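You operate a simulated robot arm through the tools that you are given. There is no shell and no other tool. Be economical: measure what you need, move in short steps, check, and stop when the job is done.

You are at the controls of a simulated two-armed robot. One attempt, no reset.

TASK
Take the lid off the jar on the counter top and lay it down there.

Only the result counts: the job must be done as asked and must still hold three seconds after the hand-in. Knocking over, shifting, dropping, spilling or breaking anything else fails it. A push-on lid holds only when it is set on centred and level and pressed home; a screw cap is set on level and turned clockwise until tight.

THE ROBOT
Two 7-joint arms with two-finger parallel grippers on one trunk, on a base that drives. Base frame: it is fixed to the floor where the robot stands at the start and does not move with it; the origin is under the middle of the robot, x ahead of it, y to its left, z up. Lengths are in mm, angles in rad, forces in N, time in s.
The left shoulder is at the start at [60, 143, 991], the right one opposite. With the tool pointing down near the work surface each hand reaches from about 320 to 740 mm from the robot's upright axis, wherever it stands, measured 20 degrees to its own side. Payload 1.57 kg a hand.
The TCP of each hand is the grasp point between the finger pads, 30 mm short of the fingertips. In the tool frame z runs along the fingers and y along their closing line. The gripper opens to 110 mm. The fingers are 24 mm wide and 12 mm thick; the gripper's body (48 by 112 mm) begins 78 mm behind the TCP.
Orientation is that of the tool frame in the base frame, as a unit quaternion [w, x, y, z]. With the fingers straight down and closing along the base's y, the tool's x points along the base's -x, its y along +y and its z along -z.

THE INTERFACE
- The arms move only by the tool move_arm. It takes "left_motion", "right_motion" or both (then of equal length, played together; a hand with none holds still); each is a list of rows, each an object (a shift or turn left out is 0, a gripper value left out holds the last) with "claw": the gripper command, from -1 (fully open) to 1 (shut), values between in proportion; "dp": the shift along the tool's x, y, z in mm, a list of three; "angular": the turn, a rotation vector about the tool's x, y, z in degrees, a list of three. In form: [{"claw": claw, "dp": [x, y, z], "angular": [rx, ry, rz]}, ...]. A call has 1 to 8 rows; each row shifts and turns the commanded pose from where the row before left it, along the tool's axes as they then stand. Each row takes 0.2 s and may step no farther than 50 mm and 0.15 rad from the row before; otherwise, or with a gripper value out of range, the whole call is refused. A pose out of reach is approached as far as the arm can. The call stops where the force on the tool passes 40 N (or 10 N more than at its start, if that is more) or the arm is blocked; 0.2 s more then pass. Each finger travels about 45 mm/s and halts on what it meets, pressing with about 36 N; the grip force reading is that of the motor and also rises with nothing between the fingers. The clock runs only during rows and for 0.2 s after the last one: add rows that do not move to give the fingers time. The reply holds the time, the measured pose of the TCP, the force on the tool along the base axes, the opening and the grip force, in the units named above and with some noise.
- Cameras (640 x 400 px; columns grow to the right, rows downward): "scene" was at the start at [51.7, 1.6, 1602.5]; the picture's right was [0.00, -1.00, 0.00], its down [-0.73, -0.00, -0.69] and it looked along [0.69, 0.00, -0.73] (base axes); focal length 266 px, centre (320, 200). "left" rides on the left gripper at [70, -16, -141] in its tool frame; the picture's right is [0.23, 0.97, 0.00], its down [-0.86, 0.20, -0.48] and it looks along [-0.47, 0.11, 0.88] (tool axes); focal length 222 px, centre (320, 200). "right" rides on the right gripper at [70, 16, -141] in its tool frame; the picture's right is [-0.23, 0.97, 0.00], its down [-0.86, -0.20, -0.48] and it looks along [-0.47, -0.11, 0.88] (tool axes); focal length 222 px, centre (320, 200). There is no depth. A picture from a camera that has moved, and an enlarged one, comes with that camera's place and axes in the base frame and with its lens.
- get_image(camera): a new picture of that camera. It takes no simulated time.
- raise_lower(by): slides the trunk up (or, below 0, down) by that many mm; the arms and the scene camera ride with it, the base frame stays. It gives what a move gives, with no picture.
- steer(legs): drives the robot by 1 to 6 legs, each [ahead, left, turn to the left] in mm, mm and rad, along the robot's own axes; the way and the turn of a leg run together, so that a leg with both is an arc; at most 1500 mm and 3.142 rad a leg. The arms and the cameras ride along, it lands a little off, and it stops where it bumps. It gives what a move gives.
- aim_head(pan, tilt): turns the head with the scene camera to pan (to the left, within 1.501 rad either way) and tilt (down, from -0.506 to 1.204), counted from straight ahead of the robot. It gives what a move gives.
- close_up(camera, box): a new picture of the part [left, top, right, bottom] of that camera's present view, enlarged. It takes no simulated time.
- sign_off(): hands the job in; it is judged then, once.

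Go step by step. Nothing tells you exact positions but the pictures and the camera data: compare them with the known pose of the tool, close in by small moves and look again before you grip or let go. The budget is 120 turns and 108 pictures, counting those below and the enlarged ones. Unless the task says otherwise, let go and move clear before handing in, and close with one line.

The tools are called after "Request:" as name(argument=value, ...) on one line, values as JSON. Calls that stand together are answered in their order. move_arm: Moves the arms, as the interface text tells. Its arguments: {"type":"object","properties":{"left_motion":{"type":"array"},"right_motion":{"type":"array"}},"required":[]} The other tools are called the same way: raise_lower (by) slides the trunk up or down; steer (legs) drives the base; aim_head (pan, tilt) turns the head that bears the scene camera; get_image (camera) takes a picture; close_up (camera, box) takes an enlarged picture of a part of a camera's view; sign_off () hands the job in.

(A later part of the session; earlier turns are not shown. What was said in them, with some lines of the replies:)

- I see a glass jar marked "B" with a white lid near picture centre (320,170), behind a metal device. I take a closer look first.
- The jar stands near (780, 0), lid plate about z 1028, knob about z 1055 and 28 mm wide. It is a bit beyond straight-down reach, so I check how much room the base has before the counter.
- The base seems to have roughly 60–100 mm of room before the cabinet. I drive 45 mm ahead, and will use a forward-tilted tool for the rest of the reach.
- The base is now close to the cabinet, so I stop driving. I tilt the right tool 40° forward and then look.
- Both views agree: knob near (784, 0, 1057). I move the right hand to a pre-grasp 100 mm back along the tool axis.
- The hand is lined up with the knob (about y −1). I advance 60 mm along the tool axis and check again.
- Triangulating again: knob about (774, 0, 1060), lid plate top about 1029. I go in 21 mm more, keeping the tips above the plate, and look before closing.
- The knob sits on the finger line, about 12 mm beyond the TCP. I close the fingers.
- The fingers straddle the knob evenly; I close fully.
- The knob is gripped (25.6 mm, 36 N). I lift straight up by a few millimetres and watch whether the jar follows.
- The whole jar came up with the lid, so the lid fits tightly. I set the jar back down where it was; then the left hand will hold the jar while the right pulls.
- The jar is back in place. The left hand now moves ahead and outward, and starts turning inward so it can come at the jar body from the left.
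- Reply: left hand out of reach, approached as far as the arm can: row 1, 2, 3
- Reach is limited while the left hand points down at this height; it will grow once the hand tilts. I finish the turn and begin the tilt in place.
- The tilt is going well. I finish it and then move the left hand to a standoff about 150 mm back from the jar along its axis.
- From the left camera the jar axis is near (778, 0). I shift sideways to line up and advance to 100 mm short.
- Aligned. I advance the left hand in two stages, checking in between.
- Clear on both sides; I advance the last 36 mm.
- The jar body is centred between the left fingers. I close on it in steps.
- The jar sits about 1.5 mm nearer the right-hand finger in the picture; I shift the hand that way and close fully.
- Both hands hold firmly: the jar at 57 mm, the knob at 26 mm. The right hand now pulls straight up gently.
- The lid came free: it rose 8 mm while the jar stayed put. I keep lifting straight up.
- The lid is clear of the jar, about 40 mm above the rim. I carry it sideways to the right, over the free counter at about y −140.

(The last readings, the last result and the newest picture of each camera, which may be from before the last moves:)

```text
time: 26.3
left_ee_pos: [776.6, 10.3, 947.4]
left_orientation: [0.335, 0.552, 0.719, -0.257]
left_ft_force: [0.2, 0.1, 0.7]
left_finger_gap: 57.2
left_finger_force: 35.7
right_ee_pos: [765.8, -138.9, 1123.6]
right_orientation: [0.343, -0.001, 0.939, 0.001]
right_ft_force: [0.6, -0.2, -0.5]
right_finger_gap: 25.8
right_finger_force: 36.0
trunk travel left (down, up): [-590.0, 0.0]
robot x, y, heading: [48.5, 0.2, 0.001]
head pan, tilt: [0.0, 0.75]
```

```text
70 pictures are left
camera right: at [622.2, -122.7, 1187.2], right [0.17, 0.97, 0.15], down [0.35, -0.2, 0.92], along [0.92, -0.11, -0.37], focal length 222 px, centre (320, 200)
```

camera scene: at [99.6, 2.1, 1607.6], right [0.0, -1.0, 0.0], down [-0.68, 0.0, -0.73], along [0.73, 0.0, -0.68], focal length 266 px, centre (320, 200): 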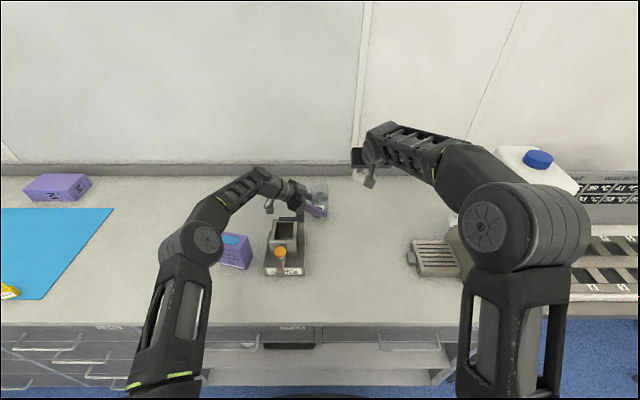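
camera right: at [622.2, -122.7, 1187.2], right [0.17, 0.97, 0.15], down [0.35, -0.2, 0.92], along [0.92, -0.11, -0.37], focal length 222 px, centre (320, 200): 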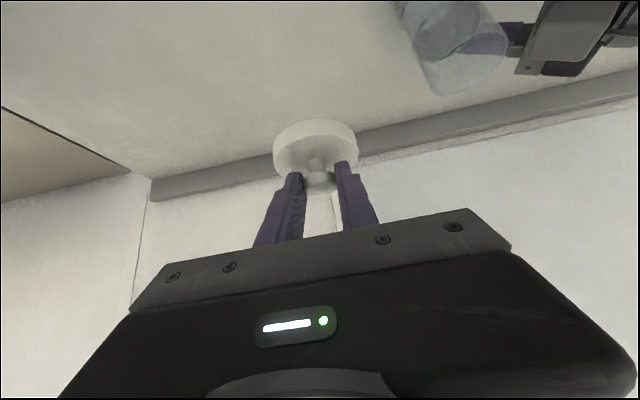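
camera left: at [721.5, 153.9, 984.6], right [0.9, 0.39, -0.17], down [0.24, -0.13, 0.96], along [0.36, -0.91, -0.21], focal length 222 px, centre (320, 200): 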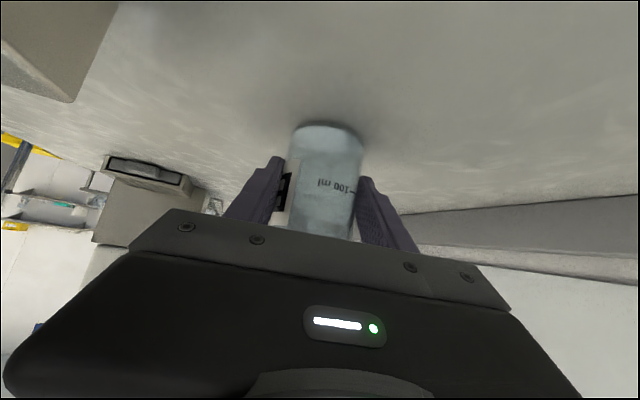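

The lid hangs level in the grip. I lower it straight down 120 mm and check the height above the counter.

Request:
move_arm(right_motion=[{"dp": [19.3, 0, 23]}, {"dp": [19.3, 0, 23]}, {"dp": [19.3, 0, 23]}, {"dp": [19.3, 0, 23]}, {}])

Request:
get_image(camera="right")

Request:
close_up(camera="scene", box=[280, 130, 460, 242])

Request:
get_image(camera="scene")

```text
time: 27.5
left_ee_pos: [777.3, 11.0, 948.2]
left_orientation: [0.336, 0.551, 0.719, -0.256]
left_ft_force: [0.9, 0.3, 0.5]
left_finger_gap: 57.4
left_finger_force: 35.8
right_ee_pos: [768.0, -138.8, 1005.1]
right_orientation: [0.343, 0.0, 0.939, 0.0]
right_ft_force: [-0.9, -0.6, -0.1]
right_finger_gap: 25.9
right_finger_force: 35.9
trunk travel left (down, up): [-590.0, 0.0]
robot x, y, heading: [45.9, -2.6, 0.004]
head pan, tilt: [0.0, 0.75]
```

```text
69 pictures are left
camera right: at [622.9, -123.7, 1068.4], right [0.17, 0.97, 0.15], down [0.35, -0.2, 0.92], along [0.92, -0.11, -0.37], focal length 222 px, centre (320, 200)
```

right: 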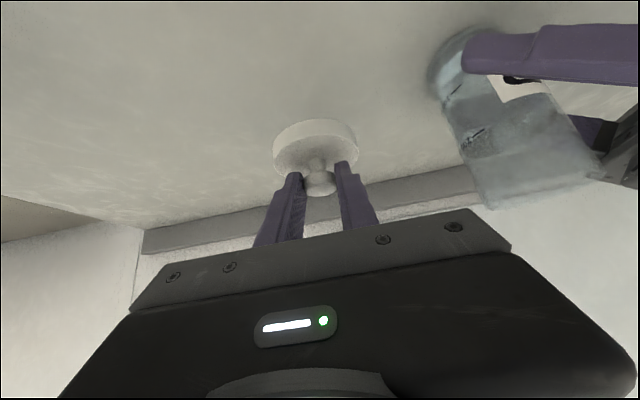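

```text
3.56 times, centred on (370, 186) of scene
camera zoom: at [99.3, 1.5, 1607.6], right [0.0, -1.0, 0.0], down [-0.68, 0.0, -0.73], along [0.73, 0.0, -0.68], focal length 948 px, centre (142, 250)
```

zoom: 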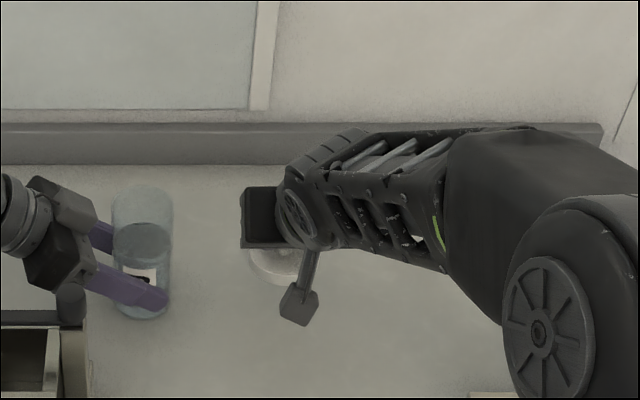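

```text
67 pictures are left
camera scene: at [99.3, 1.5, 1607.6], right [0.0, -1.0, 0.0], down [-0.68, 0.0, -0.73], along [0.73, 0.0, -0.68], focal length 266 px, centre (320, 200)
```

scene: 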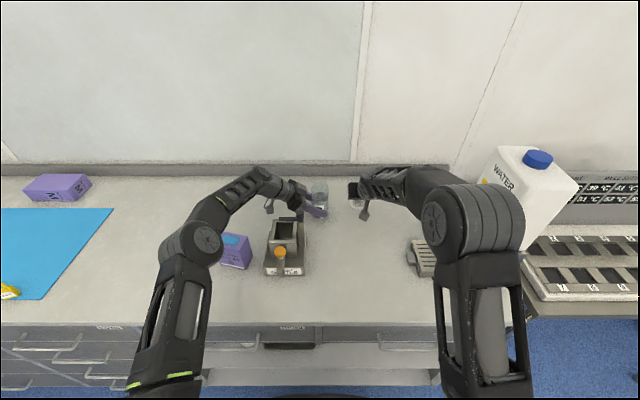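

The lid is still ~45 mm above the counter. I lower 34 mm, then creep.

Request:
move_arm(right_motion=[{"dp": [7.3, 0, 8.7]}, {"dp": [7.3, 0, 8.7]}, {"dp": [7.3, 0, 8.7]}, {}])

Request:
get_image(camera="right")

```text
time: 28.5
left_ee_pos: [777.4, 10.3, 948.4]
left_orientation: [0.335, 0.551, 0.72, -0.256]
left_ft_force: [0.3, -0.1, -0.3]
left_finger_gap: 57.1
left_finger_force: 35.8
right_ee_pos: [766.8, -139.8, 968.0]
right_orientation: [0.343, 0.0, 0.94, 0.0]
right_ft_force: [-0.2, -0.4, -0.2]
right_finger_gap: 25.7
right_finger_force: 36.2
trunk travel left (down, up): [-590.0, 0.0]
robot x, y, heading: [45.2, -0.6, 0.004]
head pan, tilt: [0.0, 0.75]
```

```text
66 pictures are left
camera right: at [623.1, -124.1, 1033.8], right [0.17, 0.97, 0.15], down [0.35, -0.2, 0.92], along [0.92, -0.11, -0.37], focal length 222 px, centre (320, 200)
```

right: 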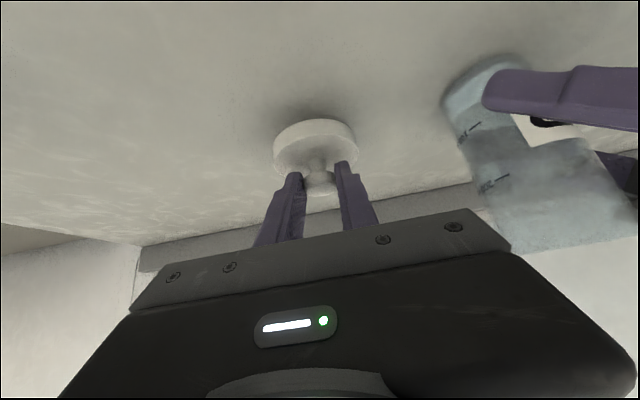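

Request:
move_arm(right_motion=[{"dp": [1.3, 0, 1.5]}, {"dp": [1.3, 0, 1.5]}, {"dp": [1.3, 0, 1.5]}, {}])

Request:
get_image(camera="right")

```text
time: 29.5
left_ee_pos: [777.0, 9.4, 947.0]
left_orientation: [0.336, 0.551, 0.72, -0.256]
left_ft_force: [0.2, 0.0, 0.5]
left_finger_gap: 57.0
left_finger_force: 35.8
right_ee_pos: [768.6, -140.5, 964.0]
right_orientation: [0.343, -0.001, 0.939, 0.001]
right_ft_force: [-0.1, -0.9, -1.5]
right_finger_gap: 25.8
right_finger_force: 36.0
trunk travel left (down, up): [-590.0, 0.0]
robot x, y, heading: [42.2, 4.2, 0.001]
head pan, tilt: [0.0, 0.75]
```

```text
65 pictures are left
camera right: at [623.5, -124.3, 1027.0], right [0.17, 0.97, 0.15], down [0.35, -0.2, 0.92], along [0.92, -0.11, -0.37], focal length 222 px, centre (320, 200)
```

right: 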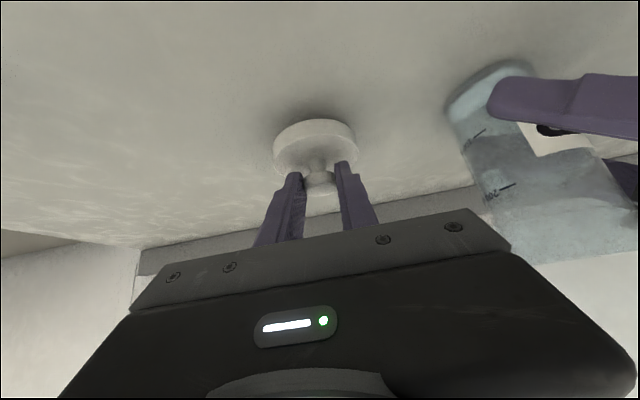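

No contact yet; I continue creeping down.

Request:
move_arm(right_motion=[{"dp": [1, 0, 1.2]}, {"dp": [1, 0, 1.2]}, {"dp": [1, 0, 1.2]}, {}])

```text
time: 30.5
left_ee_pos: [776.8, 10.7, 947.5]
left_orientation: [0.336, 0.552, 0.719, -0.257]
left_ft_force: [-0.6, -0.4, -0.1]
left_finger_gap: 57.1
left_finger_force: 35.9
right_ee_pos: [767.6, -140.3, 957.9]
right_orientation: [0.342, 0.0, 0.94, 0.0]
right_ft_force: [1.2, -0.3, -1.5]
right_finger_gap: 26.0
right_finger_force: 36.1
trunk travel left (down, up): [-590.0, 0.0]
robot x, y, heading: [43.3, -2.1, -0.004]
head pan, tilt: [0.0, 0.75]
```

Request:
move_arm(right_motion=[{"dp": [0.7, 0, 0.8]}, {"dp": [0.7, 0, 0.8]}, {"dp": [0.7, 0, 0.8]}, {}])

Request:
close_up(camera="right", box=[240, 80, 400, 180])

```text
time: 31.5
left_ee_pos: [777.8, 10.5, 947.5]
left_orientation: [0.336, 0.551, 0.72, -0.256]
left_ft_force: [0.4, 0.8, -0.4]
left_finger_gap: 56.8
left_finger_force: 35.9
right_ee_pos: [768.6, -140.1, 954.3]
right_orientation: [0.342, -0.001, 0.94, 0.0]
right_ft_force: [0.3, 0.7, 0.7]
right_finger_gap: 25.8
right_finger_force: 35.7
trunk travel left (down, up): [-590.0, 0.0]
robot x, y, heading: [45.5, -0.6, -0.003]
head pan, tilt: [0.0, 0.75]
```

```text
4.00 times, centred on (320, 130) of right
camera zoom: at [623.0, -124.1, 1019.0], right [0.17, 0.97, 0.15], down [0.35, -0.2, 0.92], along [0.92, -0.11, -0.37], focal length 888 px, centre (320, 480)
```

zoom: 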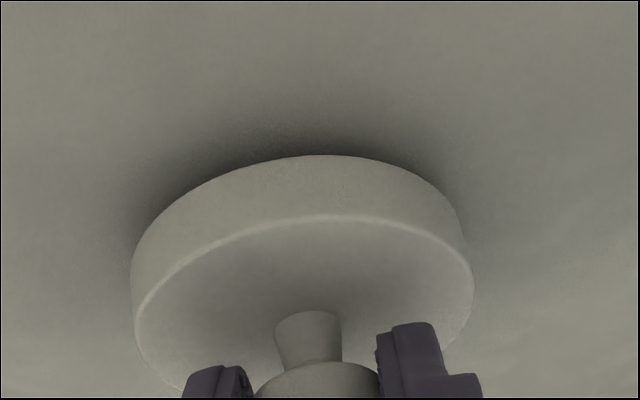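

The lid is a few millimetres above the counter by the contact shadow. I go on in 1 mm steps.

Request:
move_arm(right_motion=[{"dp": [0.65, 0, 0.77]}, {"dp": [0.65, 0, 0.77]}, {"dp": [0.65, 0, 0.77]}, {"dp": [0.65, 0, 0.77]}, {}])

Request:
close_up(camera="right", box=[240, 80, 400, 180])

```text
time: 32.7
left_ee_pos: [777.4, 10.4, 947.8]
left_orientation: [0.335, 0.552, 0.719, -0.257]
left_ft_force: [0.1, -0.6, -1.0]
left_finger_gap: 57.1
left_finger_force: 36.5
right_ee_pos: [768.3, -140.0, 949.7]
right_orientation: [0.343, -0.001, 0.939, 0.001]
right_ft_force: [0.7, 0.6, 0.8]
right_finger_gap: 25.7
right_finger_force: 36.2
trunk travel left (down, up): [-590.0, 0.0]
robot x, y, heading: [46.1, -3.9, -0.001]
head pan, tilt: [0.0, 0.75]
```

```text
4.00 times, centred on (320, 130) of right
camera zoom: at [623.5, -124.1, 1014.1], right [0.17, 0.97, 0.15], down [0.35, -0.2, 0.92], along [0.92, -0.11, -0.37], focal length 888 px, centre (320, 480)
```

zoom: 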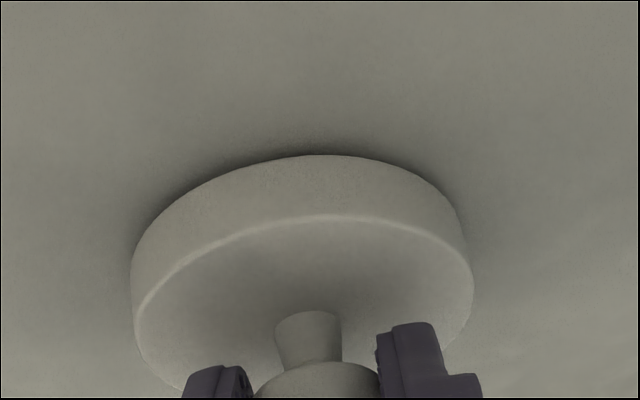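

Request:
move_arm(right_motion=[{"dp": [0.65, 0, 0.77]}, {"dp": [0.65, 0, 0.77]}, {"dp": [0.65, 0, 0.77]}, {}])

Request:
close_up(camera="right", box=[240, 80, 400, 180])

```text
time: 33.7
left_ee_pos: [777.1, 9.7, 947.6]
left_orientation: [0.337, 0.551, 0.719, -0.256]
left_ft_force: [0.6, 0.6, 0.5]
left_finger_gap: 56.9
left_finger_force: 35.5
right_ee_pos: [766.6, -141.1, 947.7]
right_orientation: [0.343, -0.001, 0.939, 0.0]
right_ft_force: [-0.3, 0.6, 0.2]
right_finger_gap: 25.8
right_finger_force: 36.5
trunk travel left (down, up): [-590.0, 0.0]
robot x, y, heading: [40.8, -1.0, -0.001]
head pan, tilt: [0.0, 0.75]
```

```text
4.00 times, centred on (320, 130) of right
camera zoom: at [623.4, -124.4, 1011.3], right [0.17, 0.97, 0.15], down [0.35, -0.2, 0.92], along [0.92, -0.11, -0.37], focal length 888 px, centre (320, 480)
```

zoom: 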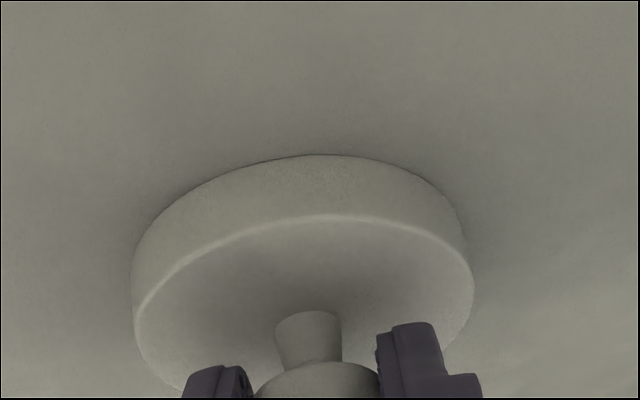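

Almost touching. Two more small steps.

Request:
move_arm(right_motion=[{"dp": [0.5, 0, 0.6]}, {"dp": [0.5, 0, 0.6]}, {}])

Request:
close_up(camera="right", box=[240, 80, 400, 180])

```text
time: 34.5
left_ee_pos: [776.7, 9.3, 948.8]
left_orientation: [0.336, 0.552, 0.718, -0.257]
left_ft_force: [0.1, 0.0, 0.4]
left_finger_gap: 56.9
left_finger_force: 35.8
right_ee_pos: [768.2, -139.0, 947.9]
right_orientation: [0.344, 0.0, 0.939, 0.0]
right_ft_force: [-0.7, -1.4, 8.5]
right_finger_gap: 25.8
right_finger_force: 35.7
trunk travel left (down, up): [-590.0, 0.0]
robot x, y, heading: [43.0, -3.4, 0.007]
head pan, tilt: [0.0, 0.75]
```

```text
4.00 times, centred on (320, 130) of right
camera zoom: at [623.6, -124.2, 1010.8], right [0.17, 0.97, 0.15], down [0.34, -0.2, 0.92], along [0.92, -0.11, -0.37], focal length 888 px, centre (320, 480)
```

zoom: 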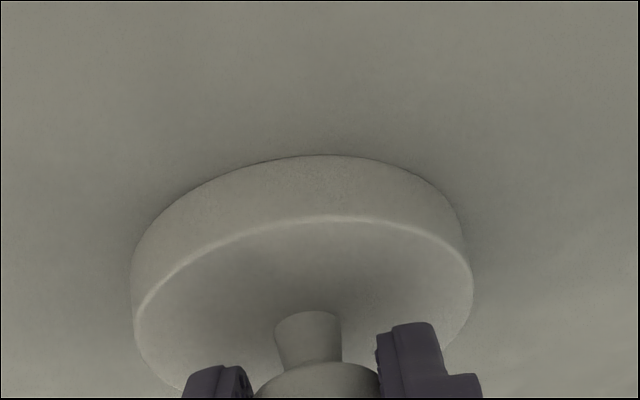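

The lid stands on the counter (8.5 N up). I open the right fingers and then the left fingers off the jar.

Request:
move_arm(right_motion=[{"claw": 0.4}, {"claw": 0.2}, {"claw": 0}, {"claw": -0.2}, {"claw": -0.2}])

Request:
get_image(camera="right")

```text
time: 35.7
left_ee_pos: [778.3, 10.4, 946.3]
left_orientation: [0.336, 0.551, 0.719, -0.256]
left_ft_force: [-0.4, -0.9, -0.5]
left_finger_gap: 56.7
left_finger_force: 36.2
right_ee_pos: [767.3, -139.8, 945.1]
right_orientation: [0.342, 0.001, 0.94, 0.0]
right_ft_force: [-0.5, 0.2, 0.2]
right_finger_gap: 66.1
right_finger_force: 0.0
trunk travel left (down, up): [-590.0, 0.0]
robot x, y, heading: [45.0, 1.9, 0.0]
head pan, tilt: [0.0, 0.75]
```

```text
60 pictures are left
camera right: at [623.8, -124.1, 1009.7], right [0.17, 0.97, 0.15], down [0.35, -0.2, 0.92], along [0.92, -0.11, -0.37], focal length 222 px, centre (320, 200)
```

right: 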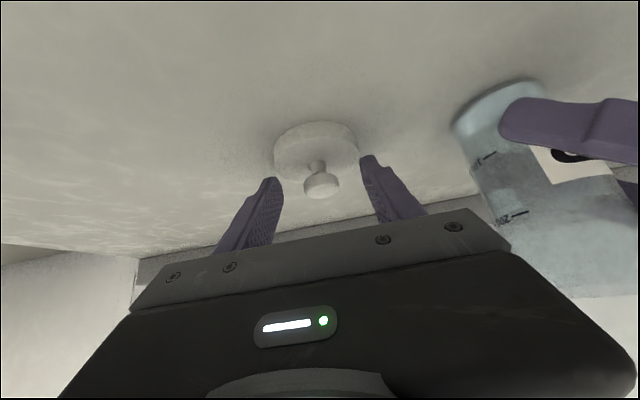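

The lid stands freely. I back the right hand out along its axis, then open the left.

Request:
move_arm(right_motion=[{"dp": [0, 0, -15]}, {"dp": [0, 0, -30]}, {"dp": [0, 0, -40]}, {"dp": [0, 0, -40]}, {}])

Request:
move_arm(left_motion=[{"claw": -0.1}, {"claw": -0.2}, {"claw": -0.4}, {"claw": -0.7}, {"claw": -1}, {"claw": -1}, {"claw": -1}])

Request:
get_image(camera="left")

Request:
get_image(camera="scene")

```text
time: 36.9
left_ee_pos: [776.5, 10.2, 946.9]
left_orientation: [0.336, 0.552, 0.719, -0.258]
left_ft_force: [0.4, -0.1, -0.2]
left_finger_gap: 56.9
left_finger_force: 36.1
right_ee_pos: [686.0, -140.3, 1040.3]
right_orientation: [0.342, 0.0, 0.94, 0.0]
right_ft_force: [0.1, 1.0, -0.1]
right_finger_gap: 66.0
right_finger_force: 0.1
trunk travel left (down, up): [-590.0, 0.0]
robot x, y, heading: [44.7, 0.7, -0.0]
head pan, tilt: [0.0, 0.75]
```

```text
time: 38.5
left_ee_pos: [777.1, 10.6, 947.4]
left_orientation: [0.336, 0.552, 0.719, -0.257]
left_ft_force: [-0.6, 0.2, 0.3]
left_finger_gap: 110.0
left_finger_force: 0.1
right_ee_pos: [686.0, -141.0, 1041.7]
right_orientation: [0.344, 0.0, 0.939, 0.001]
right_ft_force: [1.3, 0.2, 0.2]
right_finger_gap: 66.3
right_finger_force: 0.0
trunk travel left (down, up): [-590.0, 0.0]
robot x, y, heading: [44.5, -2.5, -0.002]
head pan, tilt: [0.0, 0.75]
```

```text
59 pictures are left
camera left: at [721.5, 153.9, 984.8], right [0.9, 0.39, -0.17], down [0.24, -0.13, 0.96], along [0.36, -0.91, -0.21], focal length 222 px, centre (320, 200)
```

left: 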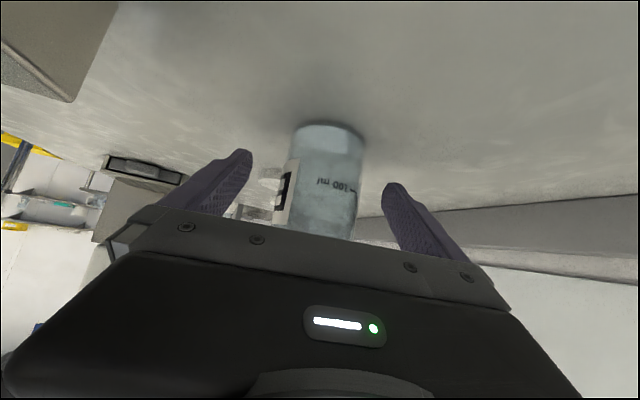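

```text
58 pictures are left
camera scene: at [99.4, 1.6, 1607.6], right [0.0, -1.0, 0.0], down [-0.68, 0.0, -0.73], along [0.73, 0.0, -0.68], focal length 266 px, centre (320, 200)
```

scene: 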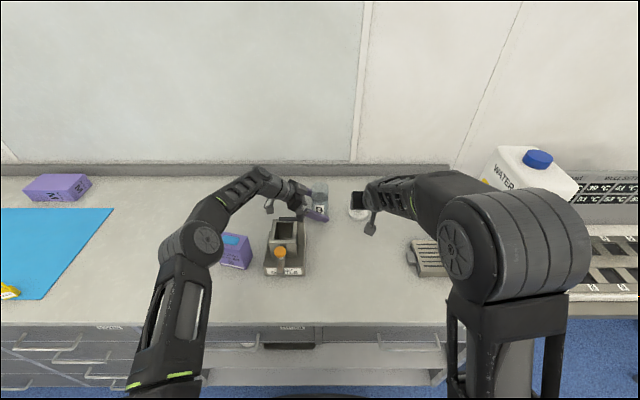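

The jar stands free. I back the left hand straight out along its axis and lift the right a little, then check everything.

Request:
move_arm(left_motion=[{"dp": [0, 0, -20]}, {"dp": [0, 0, -30]}, {"dp": [0, 0, -30]}, {"dp": [0, 0, -35]}, {"dp": [0, 0, -35]}, {}])

Request:
move_arm(right_motion=[{"dp": [0, 0, -30]}, {"dp": [0, 0, -35]}, {"dp": [0, 0, -35]}, {}])

Request:
get_image(camera="scene")

Request:
get_image(camera="right")

Request:
close_up(camera="scene", box=[270, 160, 400, 242])

```text
time: 39.9
left_ee_pos: [747.0, 120.5, 1044.4]
left_orientation: [0.336, 0.551, 0.719, -0.257]
left_ft_force: [0.0, 0.3, -0.7]
left_finger_gap: 110.2
left_finger_force: 0.1
right_ee_pos: [685.2, -138.6, 1041.6]
right_orientation: [0.343, 0.0, 0.939, 0.0]
right_ft_force: [-0.4, -0.5, 0.7]
right_finger_gap: 66.1
right_finger_force: 0.1
trunk travel left (down, up): [-590.0, 0.0]
robot x, y, heading: [42.7, -0.7, 0.004]
head pan, tilt: [0.0, 0.75]
```

```text
time: 40.9
left_ee_pos: [749.1, 120.5, 1042.1]
left_orientation: [0.336, 0.551, 0.719, -0.257]
left_ft_force: [-0.2, 0.2, 0.5]
left_finger_gap: 110.0
left_finger_force: 0.1
right_ee_pos: [621.4, -140.7, 1117.5]
right_orientation: [0.341, 0.0, 0.94, 0.0]
right_ft_force: [-0.4, -0.1, -0.9]
right_finger_gap: 65.8
right_finger_force: 0.1
trunk travel left (down, up): [-590.0, 0.0]
robot x, y, heading: [44.5, 0.4, -0.0]
head pan, tilt: [0.0, 0.75]
```

```text
57 pictures are left
camera scene: at [100.2, 1.8, 1607.5], right [0.0, -1.0, 0.0], down [-0.68, 0.0, -0.73], along [0.73, 0.0, -0.68], focal length 266 px, centre (320, 200)
```

scene: 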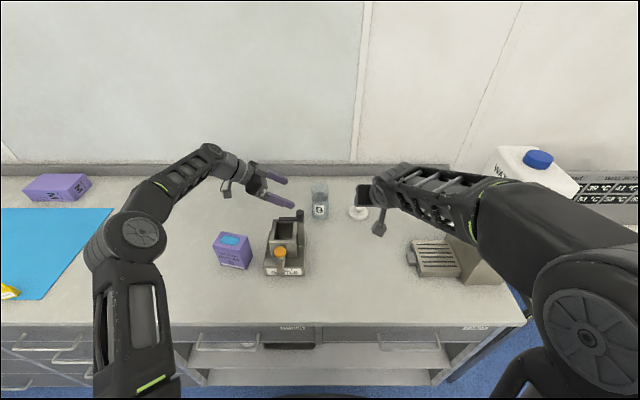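

```text
56 pictures are left
camera right: at [476.4, -123.9, 1182.0], right [0.17, 0.97, 0.15], down [0.35, -0.2, 0.92], along [0.92, -0.11, -0.37], focal length 222 px, centre (320, 200)
```

right: 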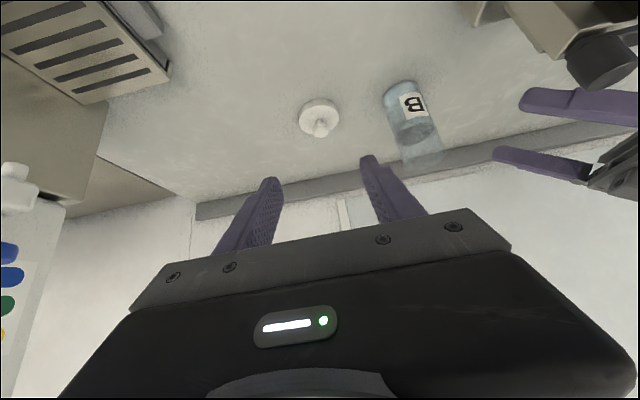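

```text
4.88 times, centred on (335, 201) of scene
camera zoom: at [100.2, 1.8, 1607.5], right [0.0, -1.0, 0.0], down [-0.68, 0.0, -0.73], along [0.73, 0.0, -0.68], focal length 1300 px, centre (247, 195)
```

zoom: 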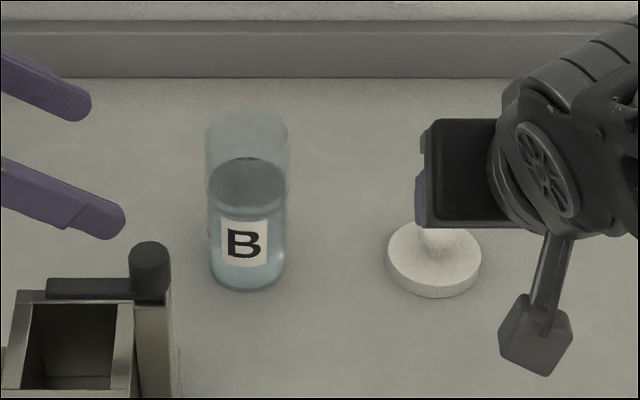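

The open jar stands upright where it was, the lid lies flat on the counter beside it, both hands are clear and nothing else has moved. I hand in.

Request:
sign_off()

```text
The job is handed in.
```

The lid is off the jar and lies flat on the counter top about 140 mm to its right. The open jar is upright in its original spot, and I saw nothing else shifted or spilled. On the first pull the jar came up about 8 mm with the lid. I set it back down and held it with the left hand while the right hand pulled the lid free.
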